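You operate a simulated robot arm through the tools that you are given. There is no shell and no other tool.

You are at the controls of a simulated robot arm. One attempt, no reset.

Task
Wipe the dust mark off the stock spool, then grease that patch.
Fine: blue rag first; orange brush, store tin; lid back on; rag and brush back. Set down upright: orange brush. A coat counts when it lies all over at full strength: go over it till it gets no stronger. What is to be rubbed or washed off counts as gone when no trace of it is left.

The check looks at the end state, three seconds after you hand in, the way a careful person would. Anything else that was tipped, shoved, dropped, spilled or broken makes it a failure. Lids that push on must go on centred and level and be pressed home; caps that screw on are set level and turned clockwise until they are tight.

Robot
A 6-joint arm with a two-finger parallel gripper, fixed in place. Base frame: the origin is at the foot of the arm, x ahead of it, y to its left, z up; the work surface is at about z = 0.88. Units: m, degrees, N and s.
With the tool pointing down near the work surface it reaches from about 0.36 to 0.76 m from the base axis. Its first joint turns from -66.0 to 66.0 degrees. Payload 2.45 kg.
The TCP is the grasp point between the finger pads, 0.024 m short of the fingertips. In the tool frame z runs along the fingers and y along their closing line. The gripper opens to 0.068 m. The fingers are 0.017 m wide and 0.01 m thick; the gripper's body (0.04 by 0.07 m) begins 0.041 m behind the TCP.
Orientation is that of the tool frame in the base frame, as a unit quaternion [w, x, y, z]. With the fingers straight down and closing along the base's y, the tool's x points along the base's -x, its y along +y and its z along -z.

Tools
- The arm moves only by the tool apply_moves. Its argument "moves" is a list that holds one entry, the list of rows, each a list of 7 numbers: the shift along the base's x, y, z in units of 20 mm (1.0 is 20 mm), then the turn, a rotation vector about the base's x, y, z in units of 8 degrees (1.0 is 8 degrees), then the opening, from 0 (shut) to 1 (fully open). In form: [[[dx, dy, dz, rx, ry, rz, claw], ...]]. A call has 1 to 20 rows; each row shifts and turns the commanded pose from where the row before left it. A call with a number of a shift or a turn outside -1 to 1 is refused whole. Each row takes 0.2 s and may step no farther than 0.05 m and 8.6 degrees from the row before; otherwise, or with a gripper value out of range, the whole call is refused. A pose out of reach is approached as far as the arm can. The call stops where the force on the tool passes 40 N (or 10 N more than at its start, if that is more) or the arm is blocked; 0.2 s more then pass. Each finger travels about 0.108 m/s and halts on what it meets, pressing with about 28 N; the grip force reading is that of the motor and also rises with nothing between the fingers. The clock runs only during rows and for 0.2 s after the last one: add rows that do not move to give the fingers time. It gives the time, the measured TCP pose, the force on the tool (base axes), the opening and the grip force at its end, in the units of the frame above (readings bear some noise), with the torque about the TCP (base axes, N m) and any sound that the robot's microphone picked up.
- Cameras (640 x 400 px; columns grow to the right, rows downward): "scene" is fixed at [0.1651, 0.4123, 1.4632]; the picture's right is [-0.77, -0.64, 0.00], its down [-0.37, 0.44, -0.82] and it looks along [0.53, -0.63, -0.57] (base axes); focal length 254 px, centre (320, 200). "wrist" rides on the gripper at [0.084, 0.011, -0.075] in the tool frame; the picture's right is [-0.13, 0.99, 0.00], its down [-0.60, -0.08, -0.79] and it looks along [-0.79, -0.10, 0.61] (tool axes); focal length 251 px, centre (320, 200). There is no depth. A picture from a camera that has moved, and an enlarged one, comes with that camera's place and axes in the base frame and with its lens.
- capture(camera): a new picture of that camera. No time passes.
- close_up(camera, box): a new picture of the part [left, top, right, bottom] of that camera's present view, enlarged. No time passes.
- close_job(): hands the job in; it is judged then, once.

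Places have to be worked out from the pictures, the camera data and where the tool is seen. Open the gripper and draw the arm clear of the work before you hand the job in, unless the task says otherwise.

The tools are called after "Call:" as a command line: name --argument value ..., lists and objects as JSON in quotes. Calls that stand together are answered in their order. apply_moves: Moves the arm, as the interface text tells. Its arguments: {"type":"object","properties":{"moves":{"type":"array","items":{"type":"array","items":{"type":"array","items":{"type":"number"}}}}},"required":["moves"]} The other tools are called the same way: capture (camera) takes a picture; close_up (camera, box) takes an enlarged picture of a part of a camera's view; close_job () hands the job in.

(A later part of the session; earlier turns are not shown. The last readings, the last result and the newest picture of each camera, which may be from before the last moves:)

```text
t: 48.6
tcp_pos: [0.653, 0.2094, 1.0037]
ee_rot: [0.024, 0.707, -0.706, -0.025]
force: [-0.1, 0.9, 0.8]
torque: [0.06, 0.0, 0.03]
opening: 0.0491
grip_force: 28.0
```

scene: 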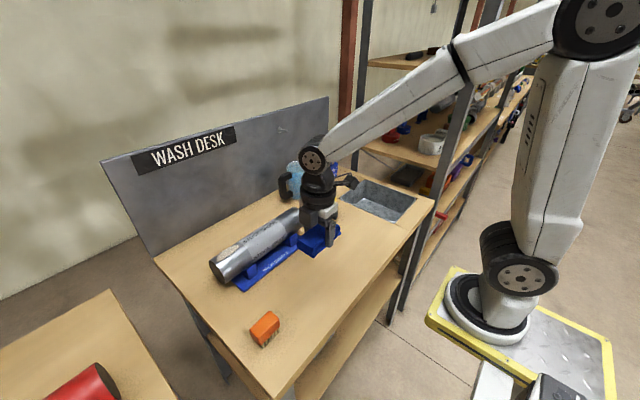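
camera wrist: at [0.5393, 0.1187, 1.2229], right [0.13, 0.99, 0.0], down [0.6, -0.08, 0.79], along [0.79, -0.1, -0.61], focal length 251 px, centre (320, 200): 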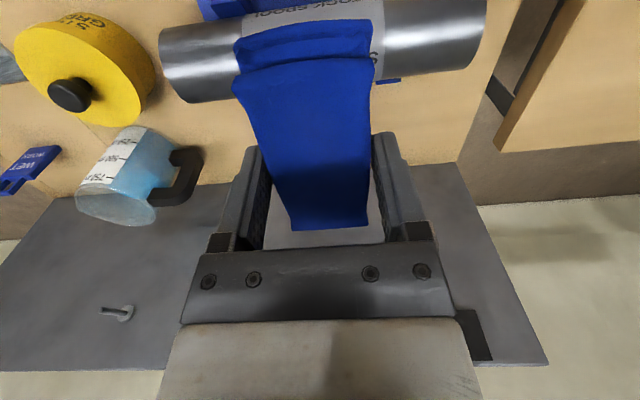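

Barely touching. I press about 1 mm further and do a set of strokes along y.

Call:
apply_moves --moves '[[[0, 0.4, -0.05, 0, 0, 0, 0], [0, -0.4, 0, 0, 0, 0, 0], [0, -0.4, 0, 0, 0, 0, 0], [0, 0.4, 0, 0, 0, 0, 0], [0, 0.4, 0, 0, 0, 0, 0], [0, -0.4, 0, 0, 0, 0, 0], [0, -0.4, 0, 0, 0, 0, 0], [0, 0.4, 0, 0, 0, 0, 0], [0, 0.4, 0, 0, 0, 0, 0], [0, -0.4, 0, 0, 0, 0, 0], [0, -0.4, 0, 0, 0, 0, 0], [0, 0.4, 0, 0, 0, 0, 0], [0, 0, 0, 0, 0, 0, 0]]]'

```text
t: 51.4
tcp_pos: [0.6545, 0.2085, 1.003]
ee_rot: [-0.024, -0.706, 0.707, 0.025]
force: [1.8, -6.8, 13.0]
torque: [-0.03, -0.1, -0.07]
opening: 0.0494
grip_force: 28.1
```

Next I do 12° tilt, then −8°, to cover the whole patch again.

Call:
apply_moves --moves '[[[0, 0, 0.2, 0, 0, 0, 0], [0.24, 0, -0.04, 0, 0.5, 0, 0], [0.24, 0, -0.04, 0, 0.5, 0, 0], [-0.04, 0, -0.17, 0, 0, 0, 0], [0, 0, 0, 0, 0, 0, 0]]]'

```text
t: 52.6
tcp_pos: [0.6615, 0.2092, 1.0025]
ee_rot: [0.074, 0.703, -0.703, -0.074]
force: [0.5, -1.4, 5.6]
torque: [-0.02, 0.0, 0.03]
opening: 0.0494
grip_force: 28.2
```

Call:
apply_moves --moves '[[[0, 0.4, -0.03, 0, 0, 0, 0], [0, -0.4, 0, 0, 0, 0, 0], [0, -0.4, 0, 0, 0, 0, 0], [0, 0.4, 0, 0, 0, 0, 0], [0, 0.4, 0, 0, 0, 0, 0], [0, -0.4, 0, 0, 0, 0, 0], [0, -0.4, 0, 0, 0, 0, 0], [0, 0.4, 0, 0, 0, 0, 0], [0, 0, 0.2, 0, 0, 0, 0], [-0.45, 0, 0.06, 0, -1, 0, 0], [-0.45, 0, 0, 0, -1, 0, 0], [-0.2, 0, -0.03, 0, -0.5, 0, 0], [0, 0, 0, 0, 0, 0, 0]]]'

```text
t: 55.4
tcp_pos: [0.6407, 0.2085, 1.0062]
ee_rot: [-0.05, 0.706, -0.705, 0.049]
force: [0.5, 0.0, -0.9]
torque: [-0.03, 0.0, 0.02]
opening: 0.049
grip_force: 27.5
```

Call:
apply_moves --moves '[[[0, 0, -0.14, 0, 0, 0, 0], [0, 0, 0, 0, 0, 0, 0]]]'

```text
t: 56.0
tcp_pos: [0.6391, 0.2095, 1.0034]
ee_rot: [-0.05, 0.705, -0.705, 0.05]
force: [-1.4, -0.6, 2.3]
torque: [0.1, 0.01, 0.09]
opening: 0.0491
grip_force: 28.3
```

Light contact at −8°. I stroke here, then lift well clear and look.

Call:
apply_moves --moves '[[[0, 0.4, -0.04, 0, 0, 0, 0], [0, -0.4, 0, 0, 0, 0, 0], [0, -0.4, 0, 0, 0, 0, 0], [0, 0.4, 0, 0, 0, 0, 0], [0, 0.4, 0, 0, 0, 0, 0], [0, -0.4, 0, 0, 0, 0, 0], [0, -0.4, 0, 0, 0, 0, 0], [0, 0.4, 0, 0, 0, 0, 0], [0, 0, 0.5, 0, 0, 0, 0], [0, 0, 1, 0, 0.5, 0, 0], [0, 0, 1, 0, 0.5, 0, 0], [0, 0, 1, 0, 0, 0, 0], [0, 0, 0, 0, 0, 0, 0]]]'

Call:
close_up --camera "scene" --box '[205, 225, 285, 285]'

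Call:
close_up --camera "scene" --box '[212, 235, 252, 265]'

```text
t: 58.8
tcp_pos: [0.6408, 0.2088, 1.0715]
ee_rot: [0.0, 0.707, -0.707, 0.0]
force: [0.1, -0.2, -0.8]
torque: [0.03, 0.04, 0.0]
opening: 0.0491
grip_force: 28.0
```

```text
6.67 times, centred on (245, 255) of scene
camera zoom: at [0.1651, 0.4123, 1.4632], right [-0.77, -0.64, 0.0], down [-0.37, 0.44, -0.82], along [0.53, -0.63, -0.57], focal length 1696 px, centre (820, -167)
```

zoom: 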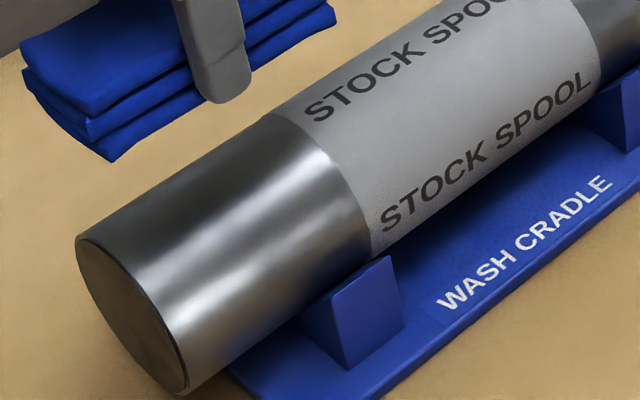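

```text
13.33 times, centred on (232, 250) of scene
camera zoom: at [0.1651, 0.4123, 1.4632], right [-0.77, -0.64, 0.0], down [-0.37, 0.44, -0.82], along [0.53, -0.63, -0.57], focal length 3392 px, centre (1493, -467)
```

zoom: 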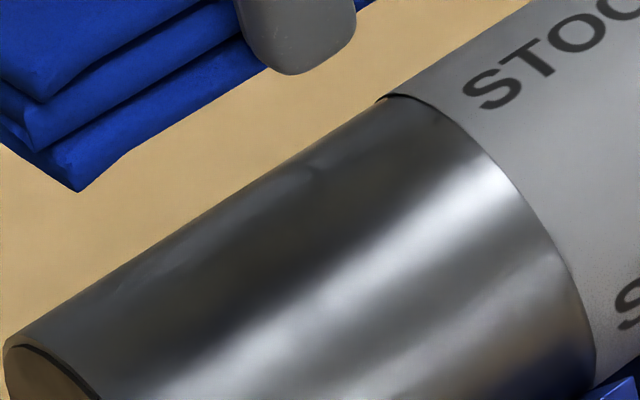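

The patch is clean and the spool hasn't moved. Now I carry the rag back to its spot at about (0.4297, 0.1033).

Call:
apply_moves --moves '[[[-0.9595, -0.4795, 0.1, 0, 0, 0, 0], [-0.9595, -0.4795, 0, 0, 0, 0, 0], [-0.9595, -0.4795, 0, 0, 0, 0, 0], [-0.9595, -0.4795, 0, 0, 0, 0, 0], [-0.9595, -0.4795, 0, 0, 0, 0, 0], [-0.9595, -0.4795, 0, 0, 0, 0, 0], [-0.9595, -0.4795, 0, 0, 0, 0, 0], [-0.9595, -0.4795, 0, 0, 0, 0, 0], [-0.9595, -0.4795, 0, 0, 0, 0, 0], [-0.9595, -0.4795, 0, 0, 0, 0, 0], [-0.9595, -0.4795, 0, 0, 0, 0, 0], [0, 0, -1, 0, 0, 0, 0], [0, 0, -1, 0, 0, 0, 0], [0, 0, -1, 0, 0, 0, 0], [0, 0, -1, 0, 0, 0, 0], [0, 0, -1, 0, 0, 0, 0], [0, 0, -1, 0, 0, 0, 0], [0, 0, -1, 0, 0, 0, 0], [0, 0, 0, 0, 0, 0, 0]]]'

Call:
close_up --camera "scene" --box '[240, 220, 400, 340]'

```text
t: 62.8
tcp_pos: [0.4289, 0.1034, 0.9343]
ee_rot: [0.0, 0.707, -0.707, 0.0]
force: [-0.1, 0.9, 0.3]
torque: [-0.02, -0.01, 0.02]
opening: 0.0492
grip_force: 28.7
```

```text
3.33 times, centred on (320, 280) of scene
camera zoom: at [0.1651, 0.4123, 1.4632], right [-0.77, -0.64, 0.0], down [-0.37, 0.44, -0.82], along [0.53, -0.63, -0.57], focal length 848 px, centre (320, -67)
```

zoom: 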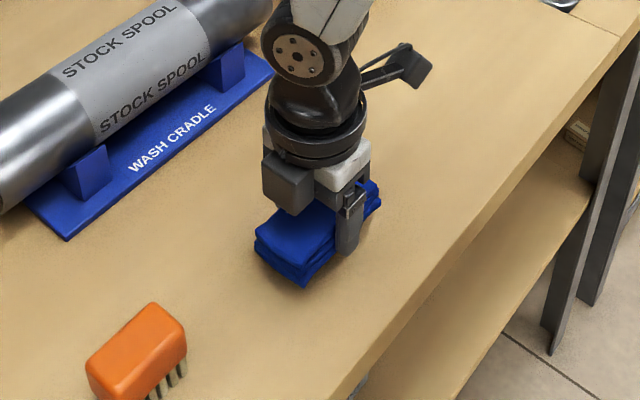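

The rag is right above its place, with about 23 mm to go. I lower until it sits.

Call:
apply_moves --moves '[[[0.03, 0, -0.5, 0, 0, 0, 0], [0, 0, -0.5, 0, 0, 0, 0], [0, 0, -0.1, 0, 0, 0, 0], [0, 0, 0, 0, 0, 0, 0]]]'

```text
t: 63.8
tcp_pos: [0.4304, 0.1026, 0.9109]
ee_rot: [0.0, -0.707, 0.707, 0.0]
force: [0.1, -0.1, -0.4]
torque: [-0.04, 0.02, -0.03]
opening: 0.0493
grip_force: 28.1
```

Call:
apply_moves --moves '[[[0, 0, -0.05, 0, 0, 0, 0], [0, 0, 0, 0, 0, 0, 0]]]'

```text
t: 64.4
tcp_pos: [0.4285, 0.1044, 0.9127]
ee_rot: [0.0, -0.706, 0.708, 0.0]
force: [-0.4, 0.2, 0.1]
torque: [0.0, 0.0, -0.02]
opening: 0.0493
grip_force: 28.2
```

Call:
apply_moves --moves '[[[0, 0, -0.05, 0, 0, 0, 0], [0, 0, 0, 0, 0, 0, 0]]]'

Call:
apply_moves --moves '[[[0, 0, -0.05, 0, 0, 0, 0], [0, 0, 0, 0, 0, 0, 0]]]'

```text
t: 65.0
tcp_pos: [0.4297, 0.1054, 0.9099]
ee_rot: [0.0, 0.708, -0.707, 0.0]
force: [-0.3, -0.9, 0.2]
torque: [0.02, -0.02, -0.01]
opening: 0.0491
grip_force: 28.2
```

```text
t: 65.6
tcp_pos: [0.4299, 0.1065, 0.9082]
ee_rot: [0.0, -0.707, 0.708, 0.0]
force: [-0.1, -1.4, 2.4]
torque: [0.13, 0.02, 0.01]
opening: 0.0492
grip_force: 28.1
```

The rag touches down (Fz≈2.4 N). I release it and rise.

Call:
apply_moves --moves '[[[0, 0, 0, 0, 0, 0, 0.85], [0, 0, 0, 0, 0, 0, 1], [0, 0, 0, 0, 0, 0, 1], [0, 0, 0.5, 0, 0, 0, 1], [0, 0, 1, 0, 0, 0, 1], [0, 0, 1, 0, 0, 0, 1], [0, 0, 1, 0, 0, 0, 1], [0, 0, 1, 0, 0, 0, 1], [0, 0, 1, 0, 0, 0, 1], [0, 0, 1, 0, 0, 0, 1], [0, 0, 1, 0, 0, 0, 1], [0, 0, 1, 0, 0, 0, 1], [0, 0, 0, 0, 0, 0, 1]]]'

Call:
capture --camera "scene"

Call:
close_up --camera "scene" --box '[200, 250, 360, 350]'

```text
t: 68.4
tcp_pos: [0.4303, 0.1044, 1.0801]
ee_rot: [0.0, -0.707, 0.707, -0.001]
force: [0.5, -0.3, 1.5]
torque: [0.02, 0.01, 0.0]
opening: 0.0679
grip_force: 0.1
```

```text
taken
```

scene: 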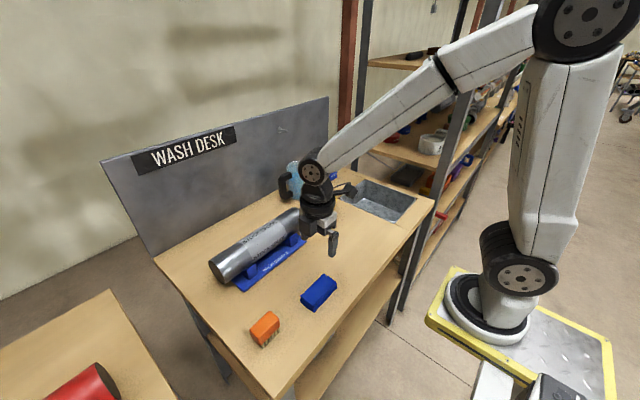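

```text
4.00 times, centred on (280, 300) of scene
camera zoom: at [0.1651, 0.4123, 1.4632], right [-0.77, -0.64, 0.0], down [-0.37, 0.44, -0.82], along [0.53, -0.63, -0.57], focal length 1018 px, centre (480, -200)
```

zoom: 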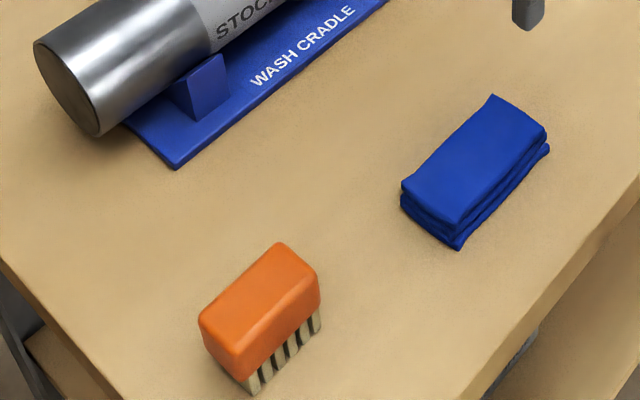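

The rag is back in exactly its old spot. Now I check the patch from above with nothing in the way, in the same view I had before wiping.

Call:
apply_moves --moves '[[[0.76, 0.44, 0.29, 0, 0, -0.9375, 1], [0.76, 0.44, 0.29, 0, 0, -0.9375, 1], [0.76, 0.44, 0.29, 0, 0, -0.9375, 1], [0.76, 0.44, 0.29, 0, 0, -0.9375, 1], [0.76, 0.44, 0.29, 0, 0, -0.9375, 1], [0.76, 0.44, 0.29, 0, 0, -0.9375, 1], [0.76, 0.44, 0.29, 0, 0, -0.9375, 1], [0.76, 0.44, 0.29, 0, 0, -0.9375, 1], [0.76, 0.44, 0.29, 0, 0, -0.9375, 1], [0.76, 0.44, 0.29, 0, 0, -0.9375, 1], [0.76, 0.44, 0.29, 0, 0, -0.9375, 1], [0.76, 0.44, 0.29, 0, 0, -0.9375, 1], [0, 0, 0, 0, 0, 0, 1]]]'

Call:
close_up --camera "wrist" --box '[270, 0, 430, 120]'

Call:
capture --camera "wrist"

```text
t: 71.2
tcp_pos: [0.6116, 0.2101, 1.1484]
ee_rot: [-0.001, 0.001, 1.0, 0.0]
force: [0.6, -0.1, -0.1]
torque: [-0.02, -0.01, 0.01]
opening: 0.068
grip_force: 0.1
```

```text
3.33 times, centred on (350, 60) of wrist
camera zoom: at [0.5292, 0.22, 1.2225], right [0.13, 0.99, 0.0], down [0.6, -0.08, 0.79], along [0.79, -0.1, -0.61], focal length 838 px, centre (220, 667)
```

zoom: 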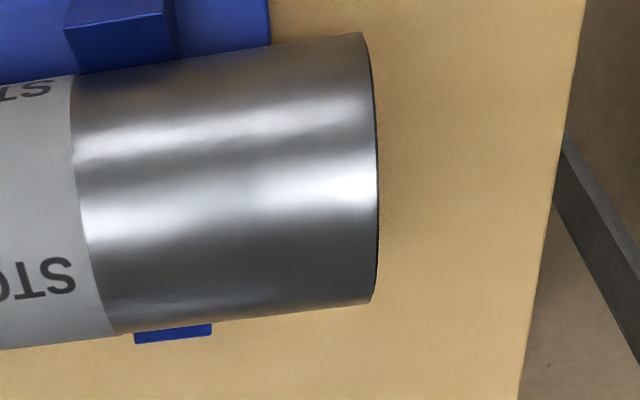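

```text
taken
camera wrist: at [0.5292, 0.22, 1.2225], right [0.13, 0.99, 0.0], down [0.6, -0.08, 0.79], along [0.79, -0.1, -0.61], focal length 251 px, centre (320, 200)
```

wrist: 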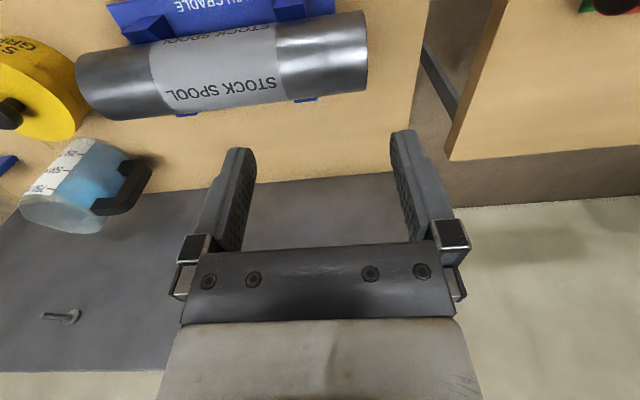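

The patch is completely clean and the spool is where it was. Next I move over towards the tin to measure lid and knob.

Call:
apply_moves --moves '[[[-0.29, -0.975, -0.1, 0, 0, 0, 1], [-0.29, -0.975, -0.1, 0, 0, 0, 1], [-0.29, -0.975, -0.1, 0, 0, 0, 1], [-0.29, -0.975, -0.1, 0, 0, 0, 1], [-0.29, -0.975, -0.1, 0, 0, 0, 1], [-0.29, -0.975, -0.1, 0, 0, 0, 1], [-0.29, -0.975, -0.1, 0, 0, 0, 1], [-0.29, -0.975, -0.1, 0, 0, 0, 1], [-0.29, -0.975, -0.1, 0, 0, 0, 1], [-0.29, -0.975, -0.1, 0, 0, 0, 1], [-0.29, -0.975, -0.1, 0, 0, 0, 1], [-0.29, -0.975, -0.1, 0, 0, 0, 1], [-0.29, -0.975, -0.1, 0, 0, 0, 1], [-0.29, -0.975, -0.1, 0, 0, 0, 1], [-0.29, -0.975, -0.1, 0, 0, 0, 1], [-0.29, -0.975, -0.1, 0, 0, 0, 1], [-0.29, -0.975, -0.1, 0, 0, 0, 1], [-0.29, -0.975, -0.1, 0, 0, 0, 1], [-0.29, -0.975, -0.1, 0, 0, 0, 1], [0, 0, 0, 0, 0, 0, 1]]]'

Call:
capture --camera "wrist"

Call:
close_up --camera "wrist" --box '[240, 80, 400, 200]'

Call:
close_up --camera "scene" --box '[280, 160, 360, 230]'

```text
t: 75.4
tcp_pos: [0.5012, -0.1603, 1.1098]
ee_rot: [0.0, 0.0, 1.0, 0.0]
force: [0.4, -0.1, -0.5]
torque: [0.0, 0.01, 0.0]
opening: 0.0678
grip_force: 0.0
```

```text
taken
camera wrist: at [0.4191, -0.1501, 1.1843], right [0.13, 0.99, 0.0], down [0.6, -0.08, 0.79], along [0.79, -0.1, -0.61], focal length 251 px, centre (320, 200)
```

wrist: 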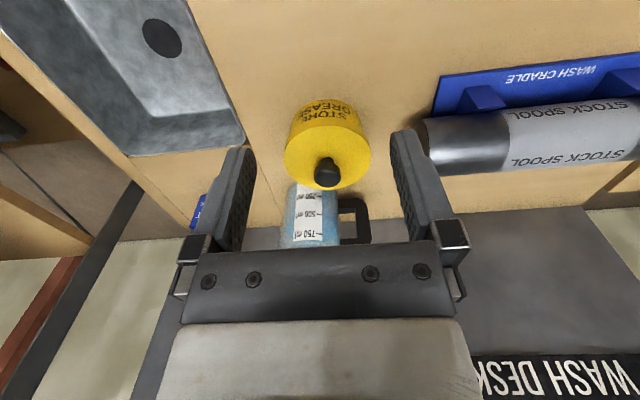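

```text
3.33 times, centred on (320, 140) of wrist
camera zoom: at [0.4191, -0.1501, 1.1843], right [0.13, 0.99, 0.0], down [0.6, -0.08, 0.79], along [0.79, -0.1, -0.61], focal length 838 px, centre (320, 400)
```

zoom: 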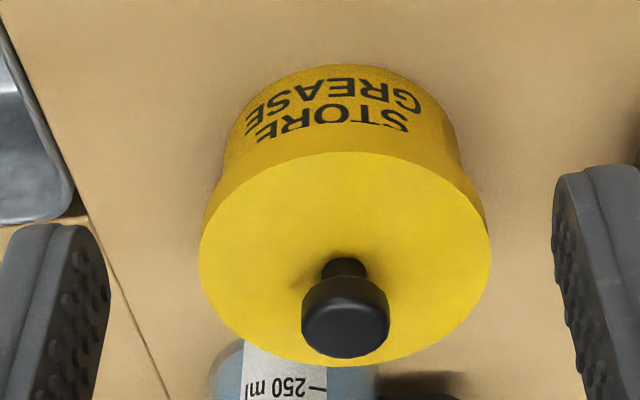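

```text
5.71 times, centred on (320, 195) of scene
camera zoom: at [0.1651, 0.4123, 1.4632], right [-0.77, -0.64, 0.0], down [-0.37, 0.44, -0.82], along [0.53, -0.63, -0.57], focal length 1454 px, centre (320, 229)
```

zoom: 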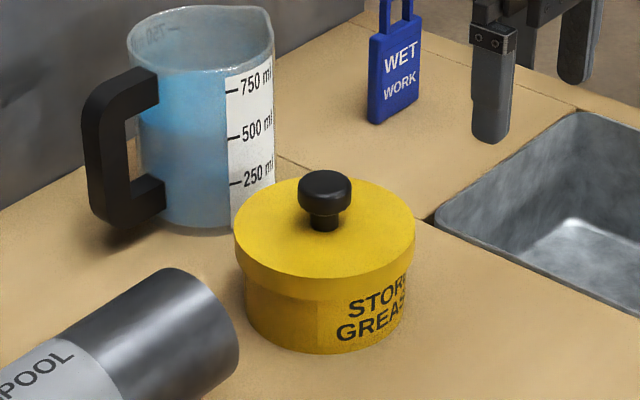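

The lid is about 0.113 m across, centred near (0.643, −0.168) with its top at z≈0.941. The mushroom knob is ≈32 mm wide with its top at ≈0.973. I'll move directly over it and check the alignment.

Call:
apply_moves --moves '[[[0.885, -0.05, -0.31, 0, 0, 0, 1], [0.885, -0.05, -0.31, 0, 0, 0, 1], [0.885, -0.05, -0.31, 0, 0, 0, 1], [0.885, -0.05, -0.31, 0, 0, 0, 1], [0.885, -0.05, -0.31, 0, 0, 0, 1], [0.885, -0.05, -0.31, 0, 0, 0, 1], [0.885, -0.05, -0.31, 0, 0, 0, 1], [0.885, -0.05, -0.31, 0, 0, 0, 1], [0, 0, 0, 0, 0, 0, 1]]]'

Call:
capture --camera "wrist"

Call:
close_up --camera "scene" --box '[270, 120, 370, 220]'

```text
t: 77.4
tcp_pos: [0.644, -0.1697, 1.0612]
ee_rot: [0.0, 0.0, 1.0, 0.0]
force: [-0.6, -0.6, -0.4]
torque: [-0.01, 0.0, 0.03]
opening: 0.0681
grip_force: 0.1
```

```text
taken
camera wrist: at [0.5606, -0.1588, 1.1344], right [0.13, 0.99, 0.0], down [0.6, -0.08, 0.79], along [0.79, -0.1, -0.61], focal length 251 px, centre (320, 200)
```

wrist: 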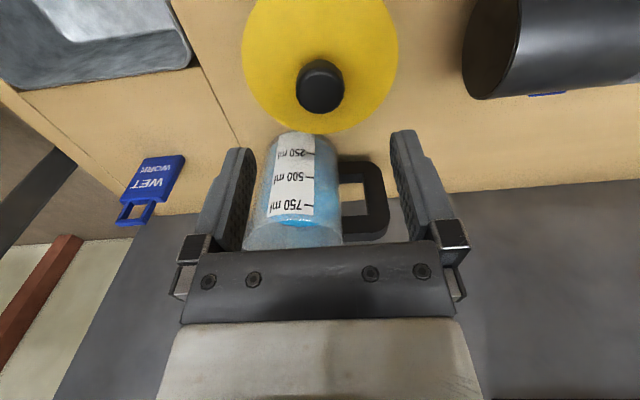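

```text
4.00 times, centred on (320, 170) of scene
camera zoom: at [0.1651, 0.4123, 1.4632], right [-0.77, -0.64, 0.0], down [-0.37, 0.44, -0.82], along [0.53, -0.63, -0.57], focal length 1018 px, centre (320, 320)
```

zoom: 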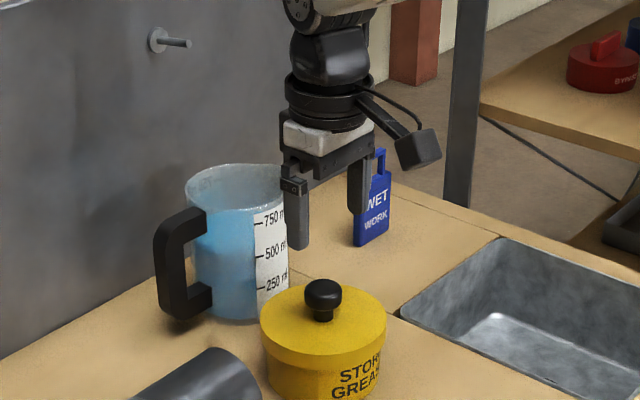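

The knob sits about 6 mm beyond the TCP line (≈(0.650, −0.170)). I shift +6 mm in x and lower until the fingertips are just at the knob's top.

Call:
apply_moves --moves '[[[0.3, -0.03, -0.8, 0, 0, 0, 1], [0, 0, -0.8, 0, 0, 0, 1], [0, 0, -0.8, 0, 0, 0, 1], [0, 0, -0.5, 0, 0, 0, 1], [0, 0, 0, 0, 0, 0, 1]]]'

Call:
capture --camera "wrist"

Call:
close_up --camera "scene" --box '[280, 140, 360, 220]'

```text
t: 78.6
tcp_pos: [0.6513, -0.1693, 1.0021]
ee_rot: [0.0, 0.0, 1.0, 0.0]
force: [0.1, -0.6, 0.2]
torque: [0.0, -0.01, 0.0]
opening: 0.0679
grip_force: 0.0
```

```text
taken
camera wrist: at [0.5671, -0.1587, 1.0766], right [0.13, 0.99, 0.0], down [0.6, -0.08, 0.79], along [0.79, -0.1, -0.61], focal length 251 px, centre (320, 200)
```

wrist: 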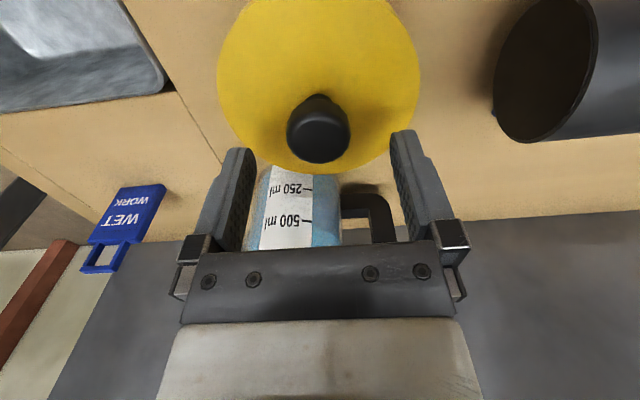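

```text
5.00 times, centred on (320, 180) of scene
camera zoom: at [0.1651, 0.4123, 1.4632], right [-0.77, -0.64, 0.0], down [-0.37, 0.44, -0.82], along [0.53, -0.63, -0.57], focal length 1272 px, centre (320, 300)
```

zoom: 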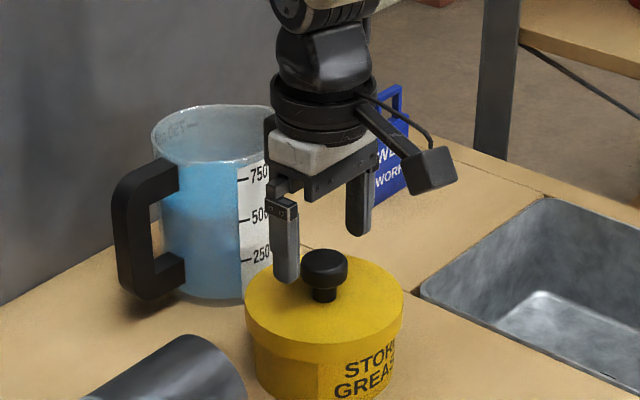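

The fingers straddle the knob symmetrically. I lower 31 mm (fingertips ≈5 mm above the lid) and close on the knob head.

Call:
apply_moves --moves '[[[0, 0, -0.55, 0, 0, 0, 1], [0, 0, -0.5, 0, 0, 0, 1], [0, 0, -0.5, 0, 0, 0, 1], [0, 0, 0, 0, 0, 0, 1], [0, 0, 0, 0, 0, 0, 0.6], [0, 0, 0, 0, 0, 0, 0.4], [0, 0, 0, 0, 0, 0, 0], [0, 0, 0, 0, 0, 0, 0], [0, 0, 0, 0, 0, 0, 0]]]'

Call:
capture --camera "wrist"

Call:
close_up --camera "scene" --box '[280, 140, 360, 220]'

```text
t: 80.6
tcp_pos: [0.6485, -0.169, 0.9704]
ee_rot: [0.0, 0.001, 1.0, 0.0]
force: [-0.1, 0.4, 0.0]
torque: [0.03, 0.02, -0.01]
opening: 0.0326
grip_force: 27.6
```

```text
taken
camera wrist: at [0.5663, -0.1589, 1.0455], right [0.13, 0.99, 0.0], down [0.6, -0.08, 0.79], along [0.79, -0.1, -0.61], focal length 251 px, centre (320, 200)
```

wrist: 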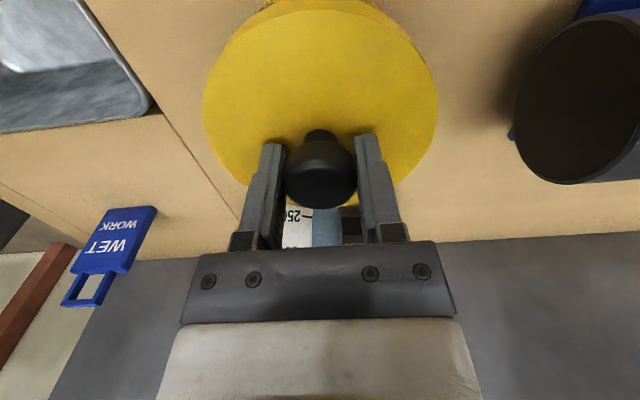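

```text
5.00 times, centred on (320, 180) of scene
camera zoom: at [0.1651, 0.4123, 1.4632], right [-0.77, -0.64, 0.0], down [-0.37, 0.44, -0.82], along [0.53, -0.63, -0.57], focal length 1272 px, centre (320, 300)
```

zoom: 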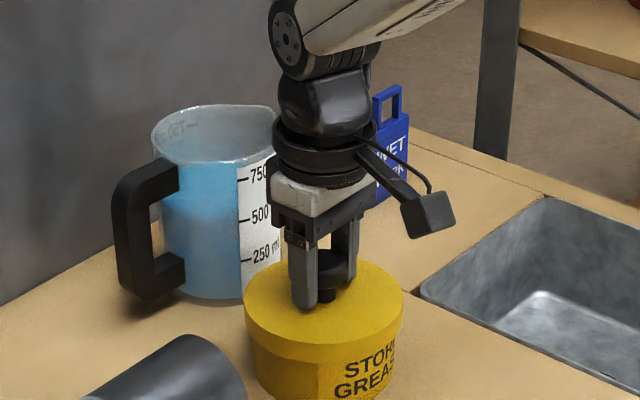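

The knob is gripped at 32.6 mm opening. I pull straight up slowly and watch the force.

Call:
apply_moves --moves '[[[0, 0, 0.1, 0, 0, 0, 0], [0, 0, 0.1, 0, 0, 0, 0], [0, 0, 0, 0, 0, 0, 0]]]'

```text
t: 81.4
tcp_pos: [0.6499, -0.1699, 0.9758]
ee_rot: [0.0, 0.0, 1.0, 0.0]
force: [0.5, 0.0, -0.6]
torque: [-0.02, 0.0, -0.01]
opening: 0.0329
grip_force: 28.2
```

Little resistance. I raise another 50 mm and look at whether the lid came along.

Call:
apply_moves --moves '[[[0, 0, 0.3, 0, 0, 0, 0], [0, 0, 0.5, 0, 0, 0, 0], [0, 0, 0.5, 0, 0, 0, 0], [0, 0, 0.5, 0, 0, 0, 0], [0, 0, 0.7, 0, 0, 0, 0], [0, 0, 0, 0, 0, 0, 0]]]'

Call:
close_up --camera "scene" --box '[280, 130, 370, 230]'

Call:
capture --camera "wrist"

```text
t: 82.8
tcp_pos: [0.6504, -0.1691, 1.0252]
ee_rot: [0.0, 0.0, 1.0, 0.0]
force: [0.4, 0.4, -1.4]
torque: [-0.02, -0.01, 0.01]
opening: 0.0327
grip_force: 28.0
```

```text
4.00 times, centred on (325, 180) of scene
camera zoom: at [0.1651, 0.4123, 1.4632], right [-0.77, -0.64, 0.0], down [-0.37, 0.44, -0.82], along [0.53, -0.63, -0.57], focal length 1018 px, centre (300, 280)
```

zoom: 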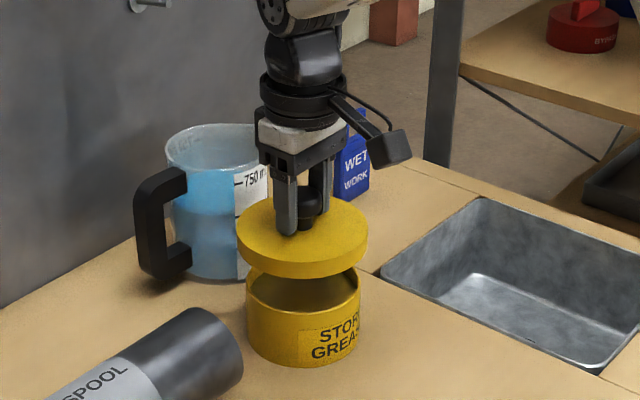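

```text
taken
camera wrist: at [0.5668, -0.1587, 1.0999], right [0.13, 0.99, 0.0], down [0.6, -0.08, 0.79], along [0.79, -0.1, -0.61], focal length 251 px, centre (320, 200)
```

wrist: 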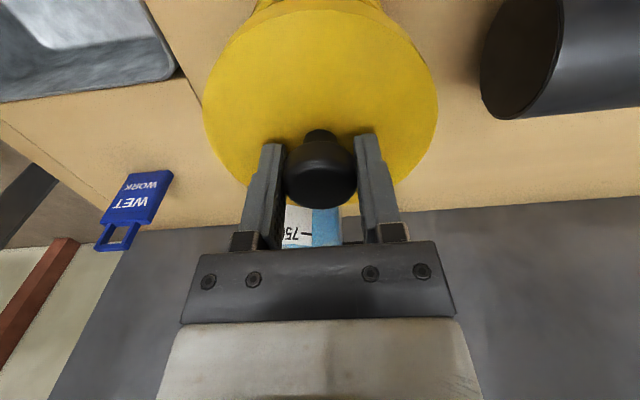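

The lid came off cleanly and hangs level. I carry it to a free spot on the bench at about (0.49, −0.12) and lower it most of the way.

Call:
apply_moves --moves '[[[0, 0, 1, 0, 0, 0, 0], [-1, 0.3, 0, 0, 0, 0, 0], [-1, 0.3, 0, 0, 0, 0, 0], [-1, 0.3, 0, 0, 0, 0, 0], [-1, 0.3, 0, 0, 0, 0, 0], [-1, 0.3, 0, 0, 0, 0, 0], [-1, 0.3, 0, 0, 0, 0, 0], [-1, 0.3, 0, 0, 0, 0, 0], [-1, 0.3, 0, 0, 0, 0, 0], [0, 0, -1, 0, 0, 0, 0], [0, 0, -1, 0, 0, 0, 0], [0, 0, -1, 0, 0, 0, 0], [0, 0, -1, 0, 0, 0, 0], [0, 0, -0.7, 0, 0, 0, 0], [0, 0, 0, 0, 0, 0, 0]]]'

Call:
close_up --camera "scene" --box '[280, 160, 440, 280]'

Call:
capture --camera "wrist"

```text
t: 86.0
tcp_pos: [0.4878, -0.1202, 0.9523]
ee_rot: [-0.001, -0.001, 1.0, -0.001]
force: [-0.1, -0.2, 0.1]
torque: [0.02, -0.01, 0.03]
opening: 0.033
grip_force: 27.6
```

```text
3.33 times, centred on (360, 220) of scene
camera zoom: at [0.1651, 0.4123, 1.4632], right [-0.77, -0.64, 0.0], down [-0.37, 0.44, -0.82], along [0.53, -0.63, -0.57], focal length 848 px, centre (187, 133)
```

zoom: 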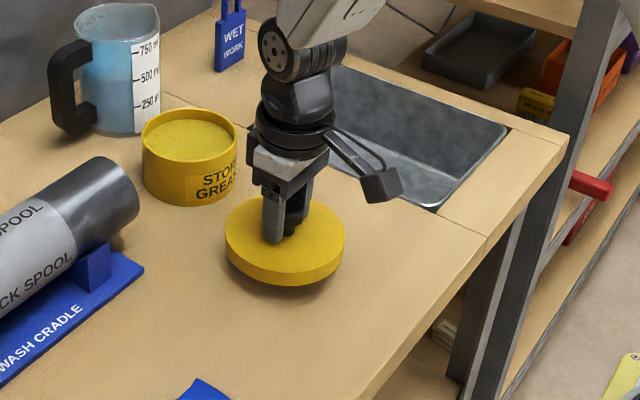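

```text
taken
camera wrist: at [0.4058, -0.1102, 1.0258], right [0.13, 0.99, 0.0], down [0.6, -0.08, 0.79], along [0.79, -0.1, -0.61], focal length 251 px, centre (320, 200)
```

wrist: 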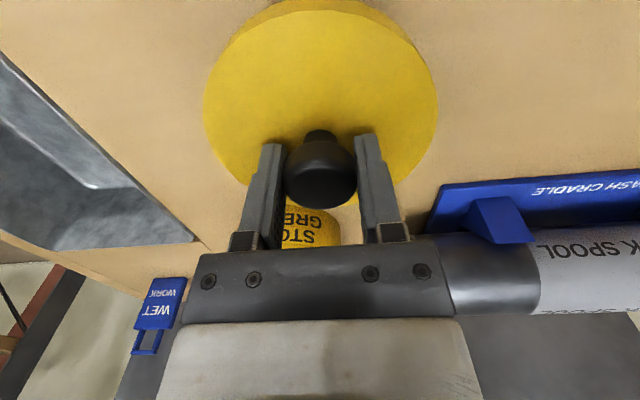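

The tin is full of grease up near its rim. I lower the lid in small steps until it touches the bench.

Call:
apply_moves --moves '[[[0, 0, -0.3, 0, 0, 0, 0], [0, 0, -0.3, 0, 0, 0, 0], [0, 0, 0, 0, 0, 0, 0]]]'

Call:
apply_moves --moves '[[[0, 0, -0.15, 0, 0, 0, 0], [0, 0, -0.1, 0, 0, 0, 0], [0, 0, 0, 0, 0, 0, 0]]]'

```text
t: 86.8
tcp_pos: [0.4906, -0.1212, 0.9395]
ee_rot: [0.001, 0.0, 1.0, 0.0]
force: [0.4, 0.0, -1.0]
torque: [-0.01, -0.02, -0.01]
opening: 0.033
grip_force: 27.7
```

```text
t: 87.6
tcp_pos: [0.4896, -0.1214, 0.9342]
ee_rot: [0.0, 0.0, 1.0, -0.001]
force: [0.7, 0.5, -0.3]
torque: [-0.01, 0.03, 0.0]
opening: 0.0332
grip_force: 27.6
```

Call:
close_up --camera "scene" --box '[330, 200, 410, 260]'

Call:
apply_moves --moves '[[[0, 0, -0.1, 0, 0, 0, 0], [0, 0, 0, 0, 0, 0, 0]]]'

```text
6.67 times, centred on (370, 230) of scene
camera zoom: at [0.1651, 0.4123, 1.4632], right [-0.77, -0.64, 0.0], down [-0.37, 0.44, -0.82], along [0.53, -0.63, -0.57], focal length 1696 px, centre (-13, 0)
```

zoom: 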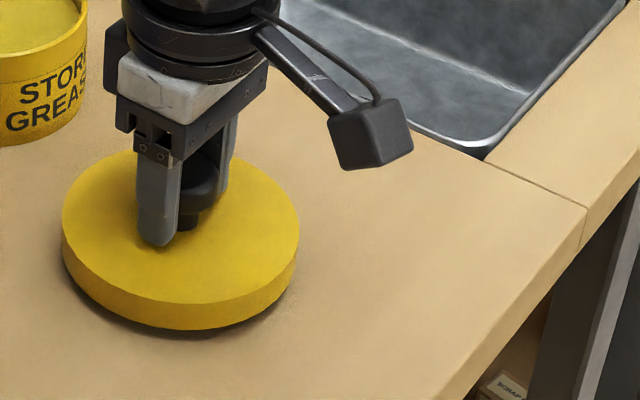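

```text
t: 88.2
tcp_pos: [0.4883, -0.1207, 0.9324]
ee_rot: [0.0, 0.0, 1.0, 0.0]
force: [-0.2, -0.6, 0.2]
torque: [-0.04, -0.02, -0.01]
opening: 0.0329
grip_force: 27.8
```

A few mm of gap remain. I continue in 1–2 mm steps.

Call:
apply_moves --moves '[[[0, 0, -0.1, 0, 0, 0, 0], [0, 0, 0, 0, 0, 0, 0]]]'

Call:
apply_moves --moves '[[[0, 0, -0.08, 0, 0, 0, 0], [0, 0, 0, 0, 0, 0, 0]]]'

```text
t: 88.8
tcp_pos: [0.4894, -0.1204, 0.9302]
ee_rot: [0.001, 0.0, 1.0, 0.0]
force: [0.1, -0.7, -0.4]
torque: [-0.05, 0.05, 0.0]
opening: 0.0325
grip_force: 27.5
```

```text
t: 89.4
tcp_pos: [0.4893, -0.121, 0.929]
ee_rot: [0.0, 0.001, 1.0, -0.001]
force: [-0.1, -0.1, -0.2]
torque: [-0.01, 0.02, -0.02]
opening: 0.0329
grip_force: 27.6
```

Call:
apply_moves --moves '[[[0, 0, -0.08, 0, 0, 0, 0], [0, 0, 0, 0, 0, 0, 0]]]'

Call:
apply_moves --moves '[[[0, 0, -0.08, 0, 0, 0, 0], [0, 0, 0, 0, 0, 0, 0]]]'

```text
t: 90.0
tcp_pos: [0.4891, -0.1214, 0.9287]
ee_rot: [0.0, 0.0, 1.0, 0.0]
force: [-0.3, -0.7, -1.6]
torque: [0.01, 0.0, -0.02]
opening: 0.0327
grip_force: 27.9
```

```text
t: 90.6
tcp_pos: [0.4891, -0.1207, 0.925]
ee_rot: [0.0, 0.001, 1.0, 0.0]
force: [0.1, 0.1, -0.6]
torque: [-0.01, 0.01, 0.02]
opening: 0.0327
grip_force: 28.2
```

Call:
apply_moves --moves '[[[0, 0, -0.08, 0, 0, 0, 0], [0, 0, 0, 0, 0, 0, 0]]]'

Call:
apply_moves --moves '[[[0, 0, -0.08, 0, 0, 0, 0], [0, 0, 0, 0, 0, 0, 0]]]'

Call:
close_up --camera "scene" --box '[330, 200, 410, 260]'

```text
t: 91.2
tcp_pos: [0.4894, -0.1216, 0.9242]
ee_rot: [0.0, 0.0, 1.0, 0.0]
force: [-1.0, 1.2, 4.0]
torque: [0.12, 0.03, -0.01]
opening: 0.0329
grip_force: 28.0
```

```text
t: 91.8
tcp_pos: [0.4895, -0.1207, 0.9238]
ee_rot: [0.002, 0.0, 1.0, 0.0]
force: [-6.3, -0.5, 23.3]
torque: [0.16, 0.05, -0.04]
opening: 0.0332
grip_force: 27.3
```

```text
6.67 times, centred on (370, 230) of scene
camera zoom: at [0.1646, 0.4124, 1.4633], right [-0.77, -0.64, 0.0], down [-0.36, 0.44, -0.82], along [0.53, -0.63, -0.57], focal length 1696 px, centre (-13, 0)
```

zoom: 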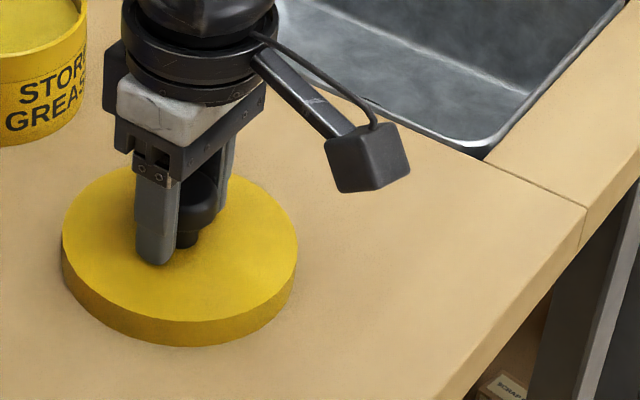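

The lid is on the bench (force rises sharply). I relieve the pressure, open, and rise.

Call:
apply_moves --moves '[[[0, 0, 0.08, 0, 0, 0, 0], [0, 0, 0, 0, 0, 0, 0], [0, 0, 0, 0, 0, 0, 0.6], [0, 0, 0, 0, 0, 0, 1], [0, 0, 0, 0, 0, 0, 1], [0, 0, 0, 0, 0, 0, 1], [0, 0, 0.5, 0, 0, 0, 1], [0, 0, 1, 0, 0, 0, 1], [0, 0, 1, 0, 0, 0, 1], [0, 0, 1, 0, 0, 0, 1], [0, 0, 1, 0, 0, 0, 1], [0, 0, 1, 0, 0, 0, 1], [0, 0, 1, 0, 0, 0, 1], [0, 0, 1, 0, 0, 0, 1], [0, 0, 1, 0, 0, 0, 1], [0, 0, 0, 0, 0, 0, 1]]]'

Call:
capture --camera "scene"

Call:
capture --camera "wrist"

```text
t: 95.2
tcp_pos: [0.4869, -0.1207, 1.0962]
ee_rot: [0.0, 0.0, 1.0, 0.0]
force: [-0.7, 0.5, -0.1]
torque: [-0.01, -0.01, 0.03]
opening: 0.0682
grip_force: 0.0
```

```text
taken
```

scene: 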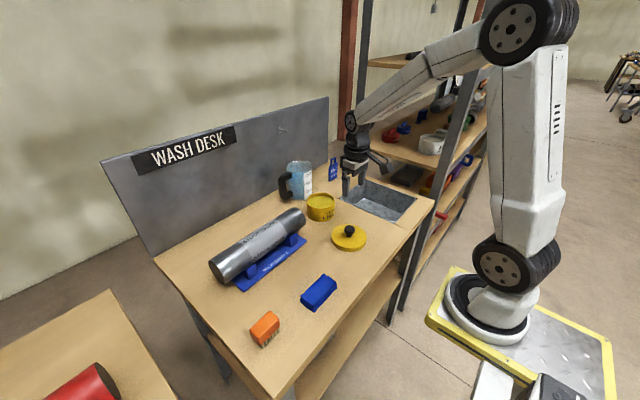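

```text
taken
camera wrist: at [0.4055, -0.111, 1.1691], right [0.13, 0.99, 0.0], down [0.6, -0.08, 0.79], along [0.79, -0.1, -0.61], focal length 251 px, centre (320, 200)
```

wrist: 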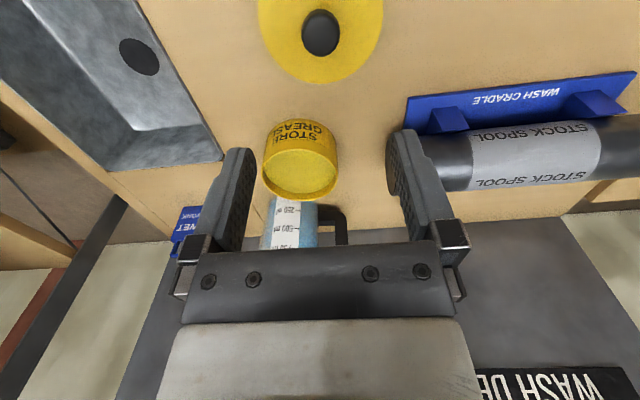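

The lid sits flat. I'll zoom in on the open tin to gauge grease level and rim.

Call:
close_up --camera "scene" --box '[300, 185, 345, 225]'

Call:
close_up --camera "wrist" --box '[250, 105, 350, 205]'

Call:
close_up --camera "scene" --box '[240, 300, 290, 355]'

```text
10.00 times, centred on (322, 205) of scene
camera zoom: at [0.1651, 0.4123, 1.4632], right [-0.77, -0.64, 0.0], down [-0.37, 0.44, -0.82], along [0.53, -0.63, -0.57], focal length 2544 px, centre (295, 150)
```

zoom: 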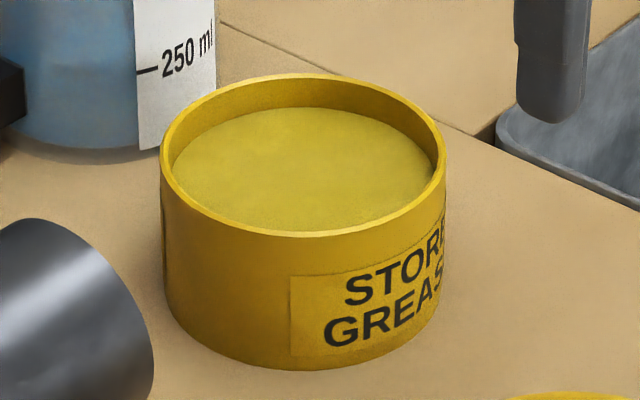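

```text
4.00 times, centred on (300, 155) of wrist
camera zoom: at [0.4055, -0.111, 1.1691], right [0.13, 0.99, 0.0], down [0.6, -0.08, 0.79], along [0.79, -0.1, -0.61], focal length 1006 px, centre (400, 380)
```

zoom: 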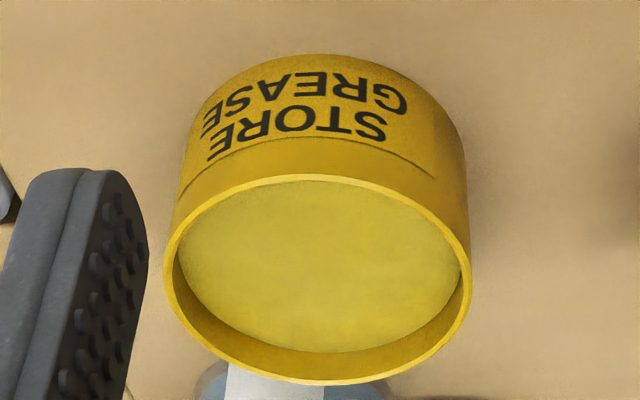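

```text
7.27 times, centred on (265, 328) of scene
camera zoom: at [0.1651, 0.4123, 1.4632], right [-0.77, -0.64, 0.0], down [-0.37, 0.44, -0.82], along [0.53, -0.63, -0.57], focal length 1850 px, centre (720, -727)
```

zoom: 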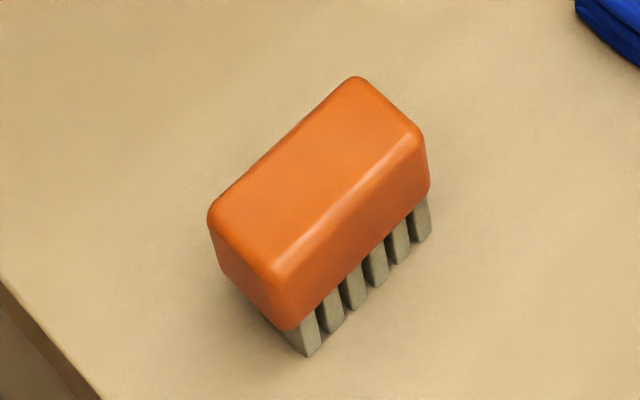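

The grease surface is about 7 mm below the rim (z≈0.928; rim ≈0.935, inner diameter ≈0.096). Next I go look at the brush, turning the gripper to close along x again.

Call:
apply_moves --moves '[[[-0.12, 0.94, -0.05, 0, 0, 0.75, 1], [-0.12, 0.94, -0.05, 0, 0, 0.75, 1], [-0.12, 0.94, -0.05, 0, 0, 0.75, 1], [-0.12, 0.94, -0.05, 0, 0, 0.75, 1], [-0.12, 0.94, -0.05, 0, 0, 0.75, 1], [-0.12, 0.94, -0.05, 0, 0, 0.75, 1], [-0.12, 0.94, -0.05, 0, 0, 0.75, 1], [-0.12, 0.94, -0.05, 0, 0, 0.75, 1], [-0.12, 0.94, -0.05, 0, 0, 0.75, 1], [-0.12, 0.94, -0.05, 0, 0, 0.75, 1], [-0.12, 0.94, -0.05, 0, 0, 0.75, 1], [-0.12, 0.94, -0.05, 0, 0, 0.75, 1], [-0.12, 0.94, -0.05, 0, 0, 0.75, 1], [-0.12, 0.94, -0.05, 0, 0, 0.75, 1], [-0.12, 0.94, -0.05, 0, 0, 0.75, 1], [0, 0, 0, 0, 0, 0, 1]]]'

Call:
capture --camera "wrist"

Call:
close_up --camera "wrist" --box '[260, 50, 380, 150]'

```text
t: 98.6
tcp_pos: [0.4522, 0.1613, 1.0783]
ee_rot: [0.0, 0.707, -0.707, 0.0]
force: [0.5, 0.4, 0.1]
torque: [0.0, 0.0, -0.04]
opening: 0.0681
grip_force: 0.1
```

```text
taken
camera wrist: at [0.4435, 0.0772, 1.1525], right [-0.99, 0.13, 0.0], down [0.08, 0.6, 0.79], along [0.1, 0.79, -0.61], focal length 251 px, centre (320, 200)
```

wrist: 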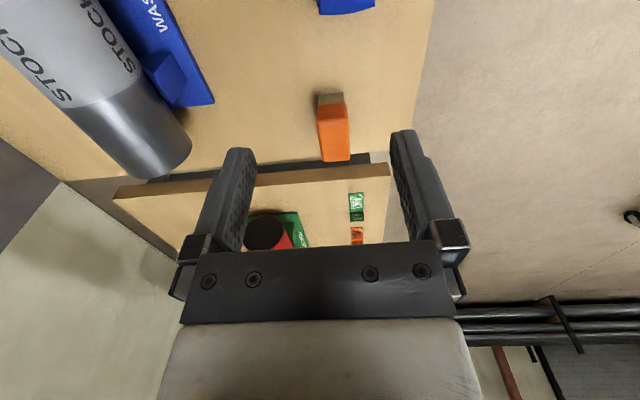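

```text
4.00 times, centred on (320, 100) of wrist
camera zoom: at [0.4435, 0.0772, 1.1525], right [-0.99, 0.13, 0.0], down [0.08, 0.6, 0.79], along [0.1, 0.79, -0.61], focal length 1006 px, centre (320, 600)
```

zoom: 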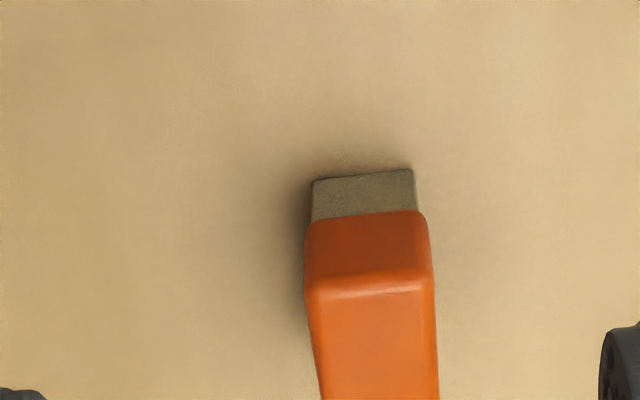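

The brush measures x 0.435–0.467, y 0.230–0.290, with the block at z 0.906–0.932 above 26 mm bristles. Its centre is (0.451, 0.260). I move over it and descend with open fingers either side in x.

Call:
apply_moves --moves '[[[-0.01, 0.985, 0, 0, 0, 0, 1], [-0.01, 0.985, 0, 0, 0, 0, 1], [-0.01, 0.985, 0, 0, 0, 0, 1], [-0.01, 0.985, 0, 0, 0, 0, 1], [-0.01, 0.985, 0, 0, 0, 0, 1], [0, 0, -1, 0, 0, 0, 1], [0, 0, -1, 0, 0, 0, 1], [0, 0, -1, 0, 0, 0, 1], [0, 0, -1, 0, 0, 0, 1], [0, 0, -1, 0, 0, 0, 1], [0, 0, 0, 0, 0, 0, 1]]]'

Call:
capture --camera "wrist"

Call:
close_up --camera "scene" --box '[220, 260, 320, 360]'

```text
t: 101.0
tcp_pos: [0.4513, 0.2592, 0.9809]
ee_rot: [0.0, 0.707, -0.707, 0.0]
force: [-0.3, 0.3, -0.3]
torque: [0.01, 0.02, 0.0]
opening: 0.0682
grip_force: 0.0
```

```text
taken
camera wrist: at [0.4423, 0.1742, 1.0541], right [-0.99, 0.13, 0.0], down [0.08, 0.6, 0.79], along [0.1, 0.79, -0.61], focal length 251 px, centre (320, 200)
```

wrist: 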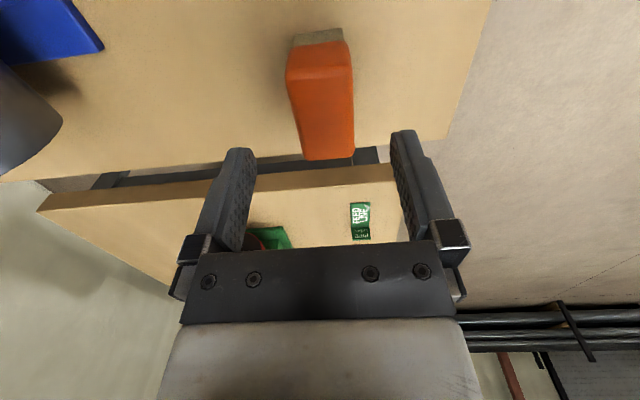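

```text
4.00 times, centred on (270, 310) of scene
camera zoom: at [0.1651, 0.4123, 1.4632], right [-0.77, -0.64, 0.0], down [-0.37, 0.44, -0.82], along [0.53, -0.63, -0.57], focal length 1018 px, centre (520, -240)
```

zoom: 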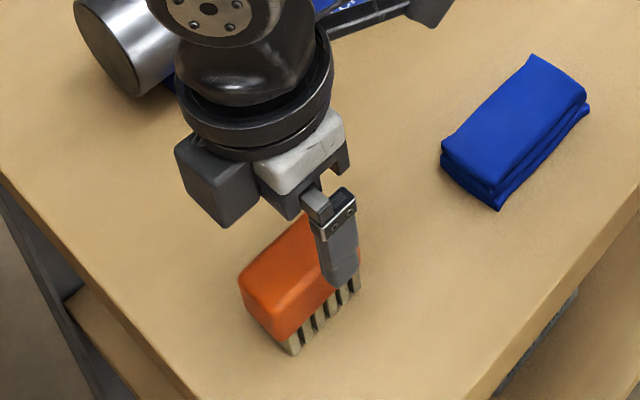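

The brush is centred between the fingers. I lower 48 mm and close on the block.

Call:
apply_moves --moves '[[[0, 0.08, -0.8, 0, 0, 0, 1], [0, 0, -0.8, 0, 0, 0, 1], [0, 0, -0.8, 0, 0, 0, 1], [0, 0, 0, 0, 0, 0, 1], [0, 0, 0, 0, 0, 0, 0.6], [0, 0, 0, 0, 0, 0, 0.4], [0, 0, 0, 0, 0, 0, 0], [0, 0, 0, 0, 0, 0, 0], [0, 0, 0, 0, 0, 0, 0]]]'

Call:
capture --camera "wrist"

Call:
close_up --camera "scene" --box '[220, 260, 320, 360]'

```text
t: 103.0
tcp_pos: [0.4511, 0.2606, 0.9317]
ee_rot: [0.0, 0.707, -0.707, 0.0]
force: [-1.5, -0.1, 0.4]
torque: [-0.02, -0.03, 0.02]
opening: 0.0337
grip_force: 27.8
```

```text
taken
camera wrist: at [0.4424, 0.1752, 1.0054], right [-0.99, 0.13, 0.0], down [0.08, 0.6, 0.79], along [0.1, 0.79, -0.61], focal length 251 px, centre (320, 200)
```

wrist: 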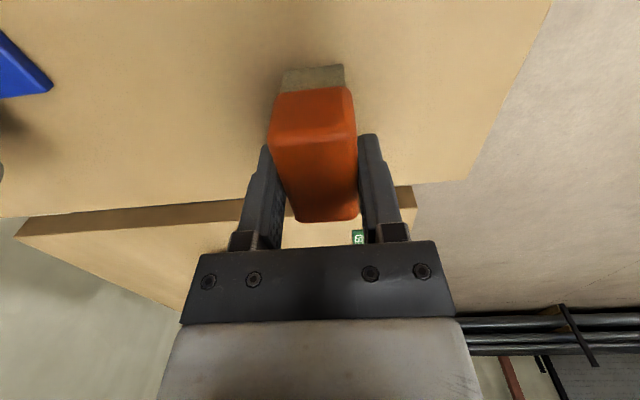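

```text
4.00 times, centred on (270, 310) of scene
camera zoom: at [0.1651, 0.4123, 1.4632], right [-0.77, -0.64, 0.0], down [-0.37, 0.44, -0.82], along [0.53, -0.63, -0.57], focal length 1018 px, centre (520, -240)
```

zoom: 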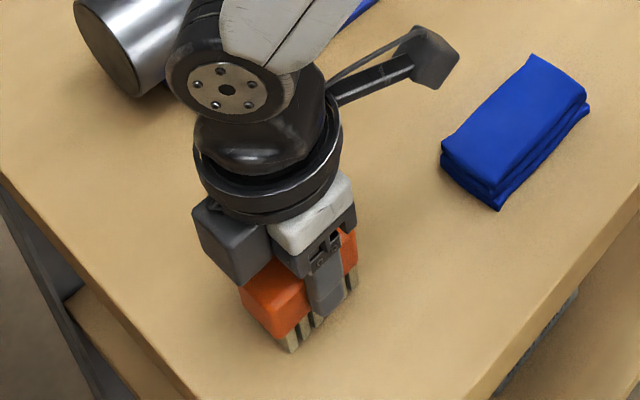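

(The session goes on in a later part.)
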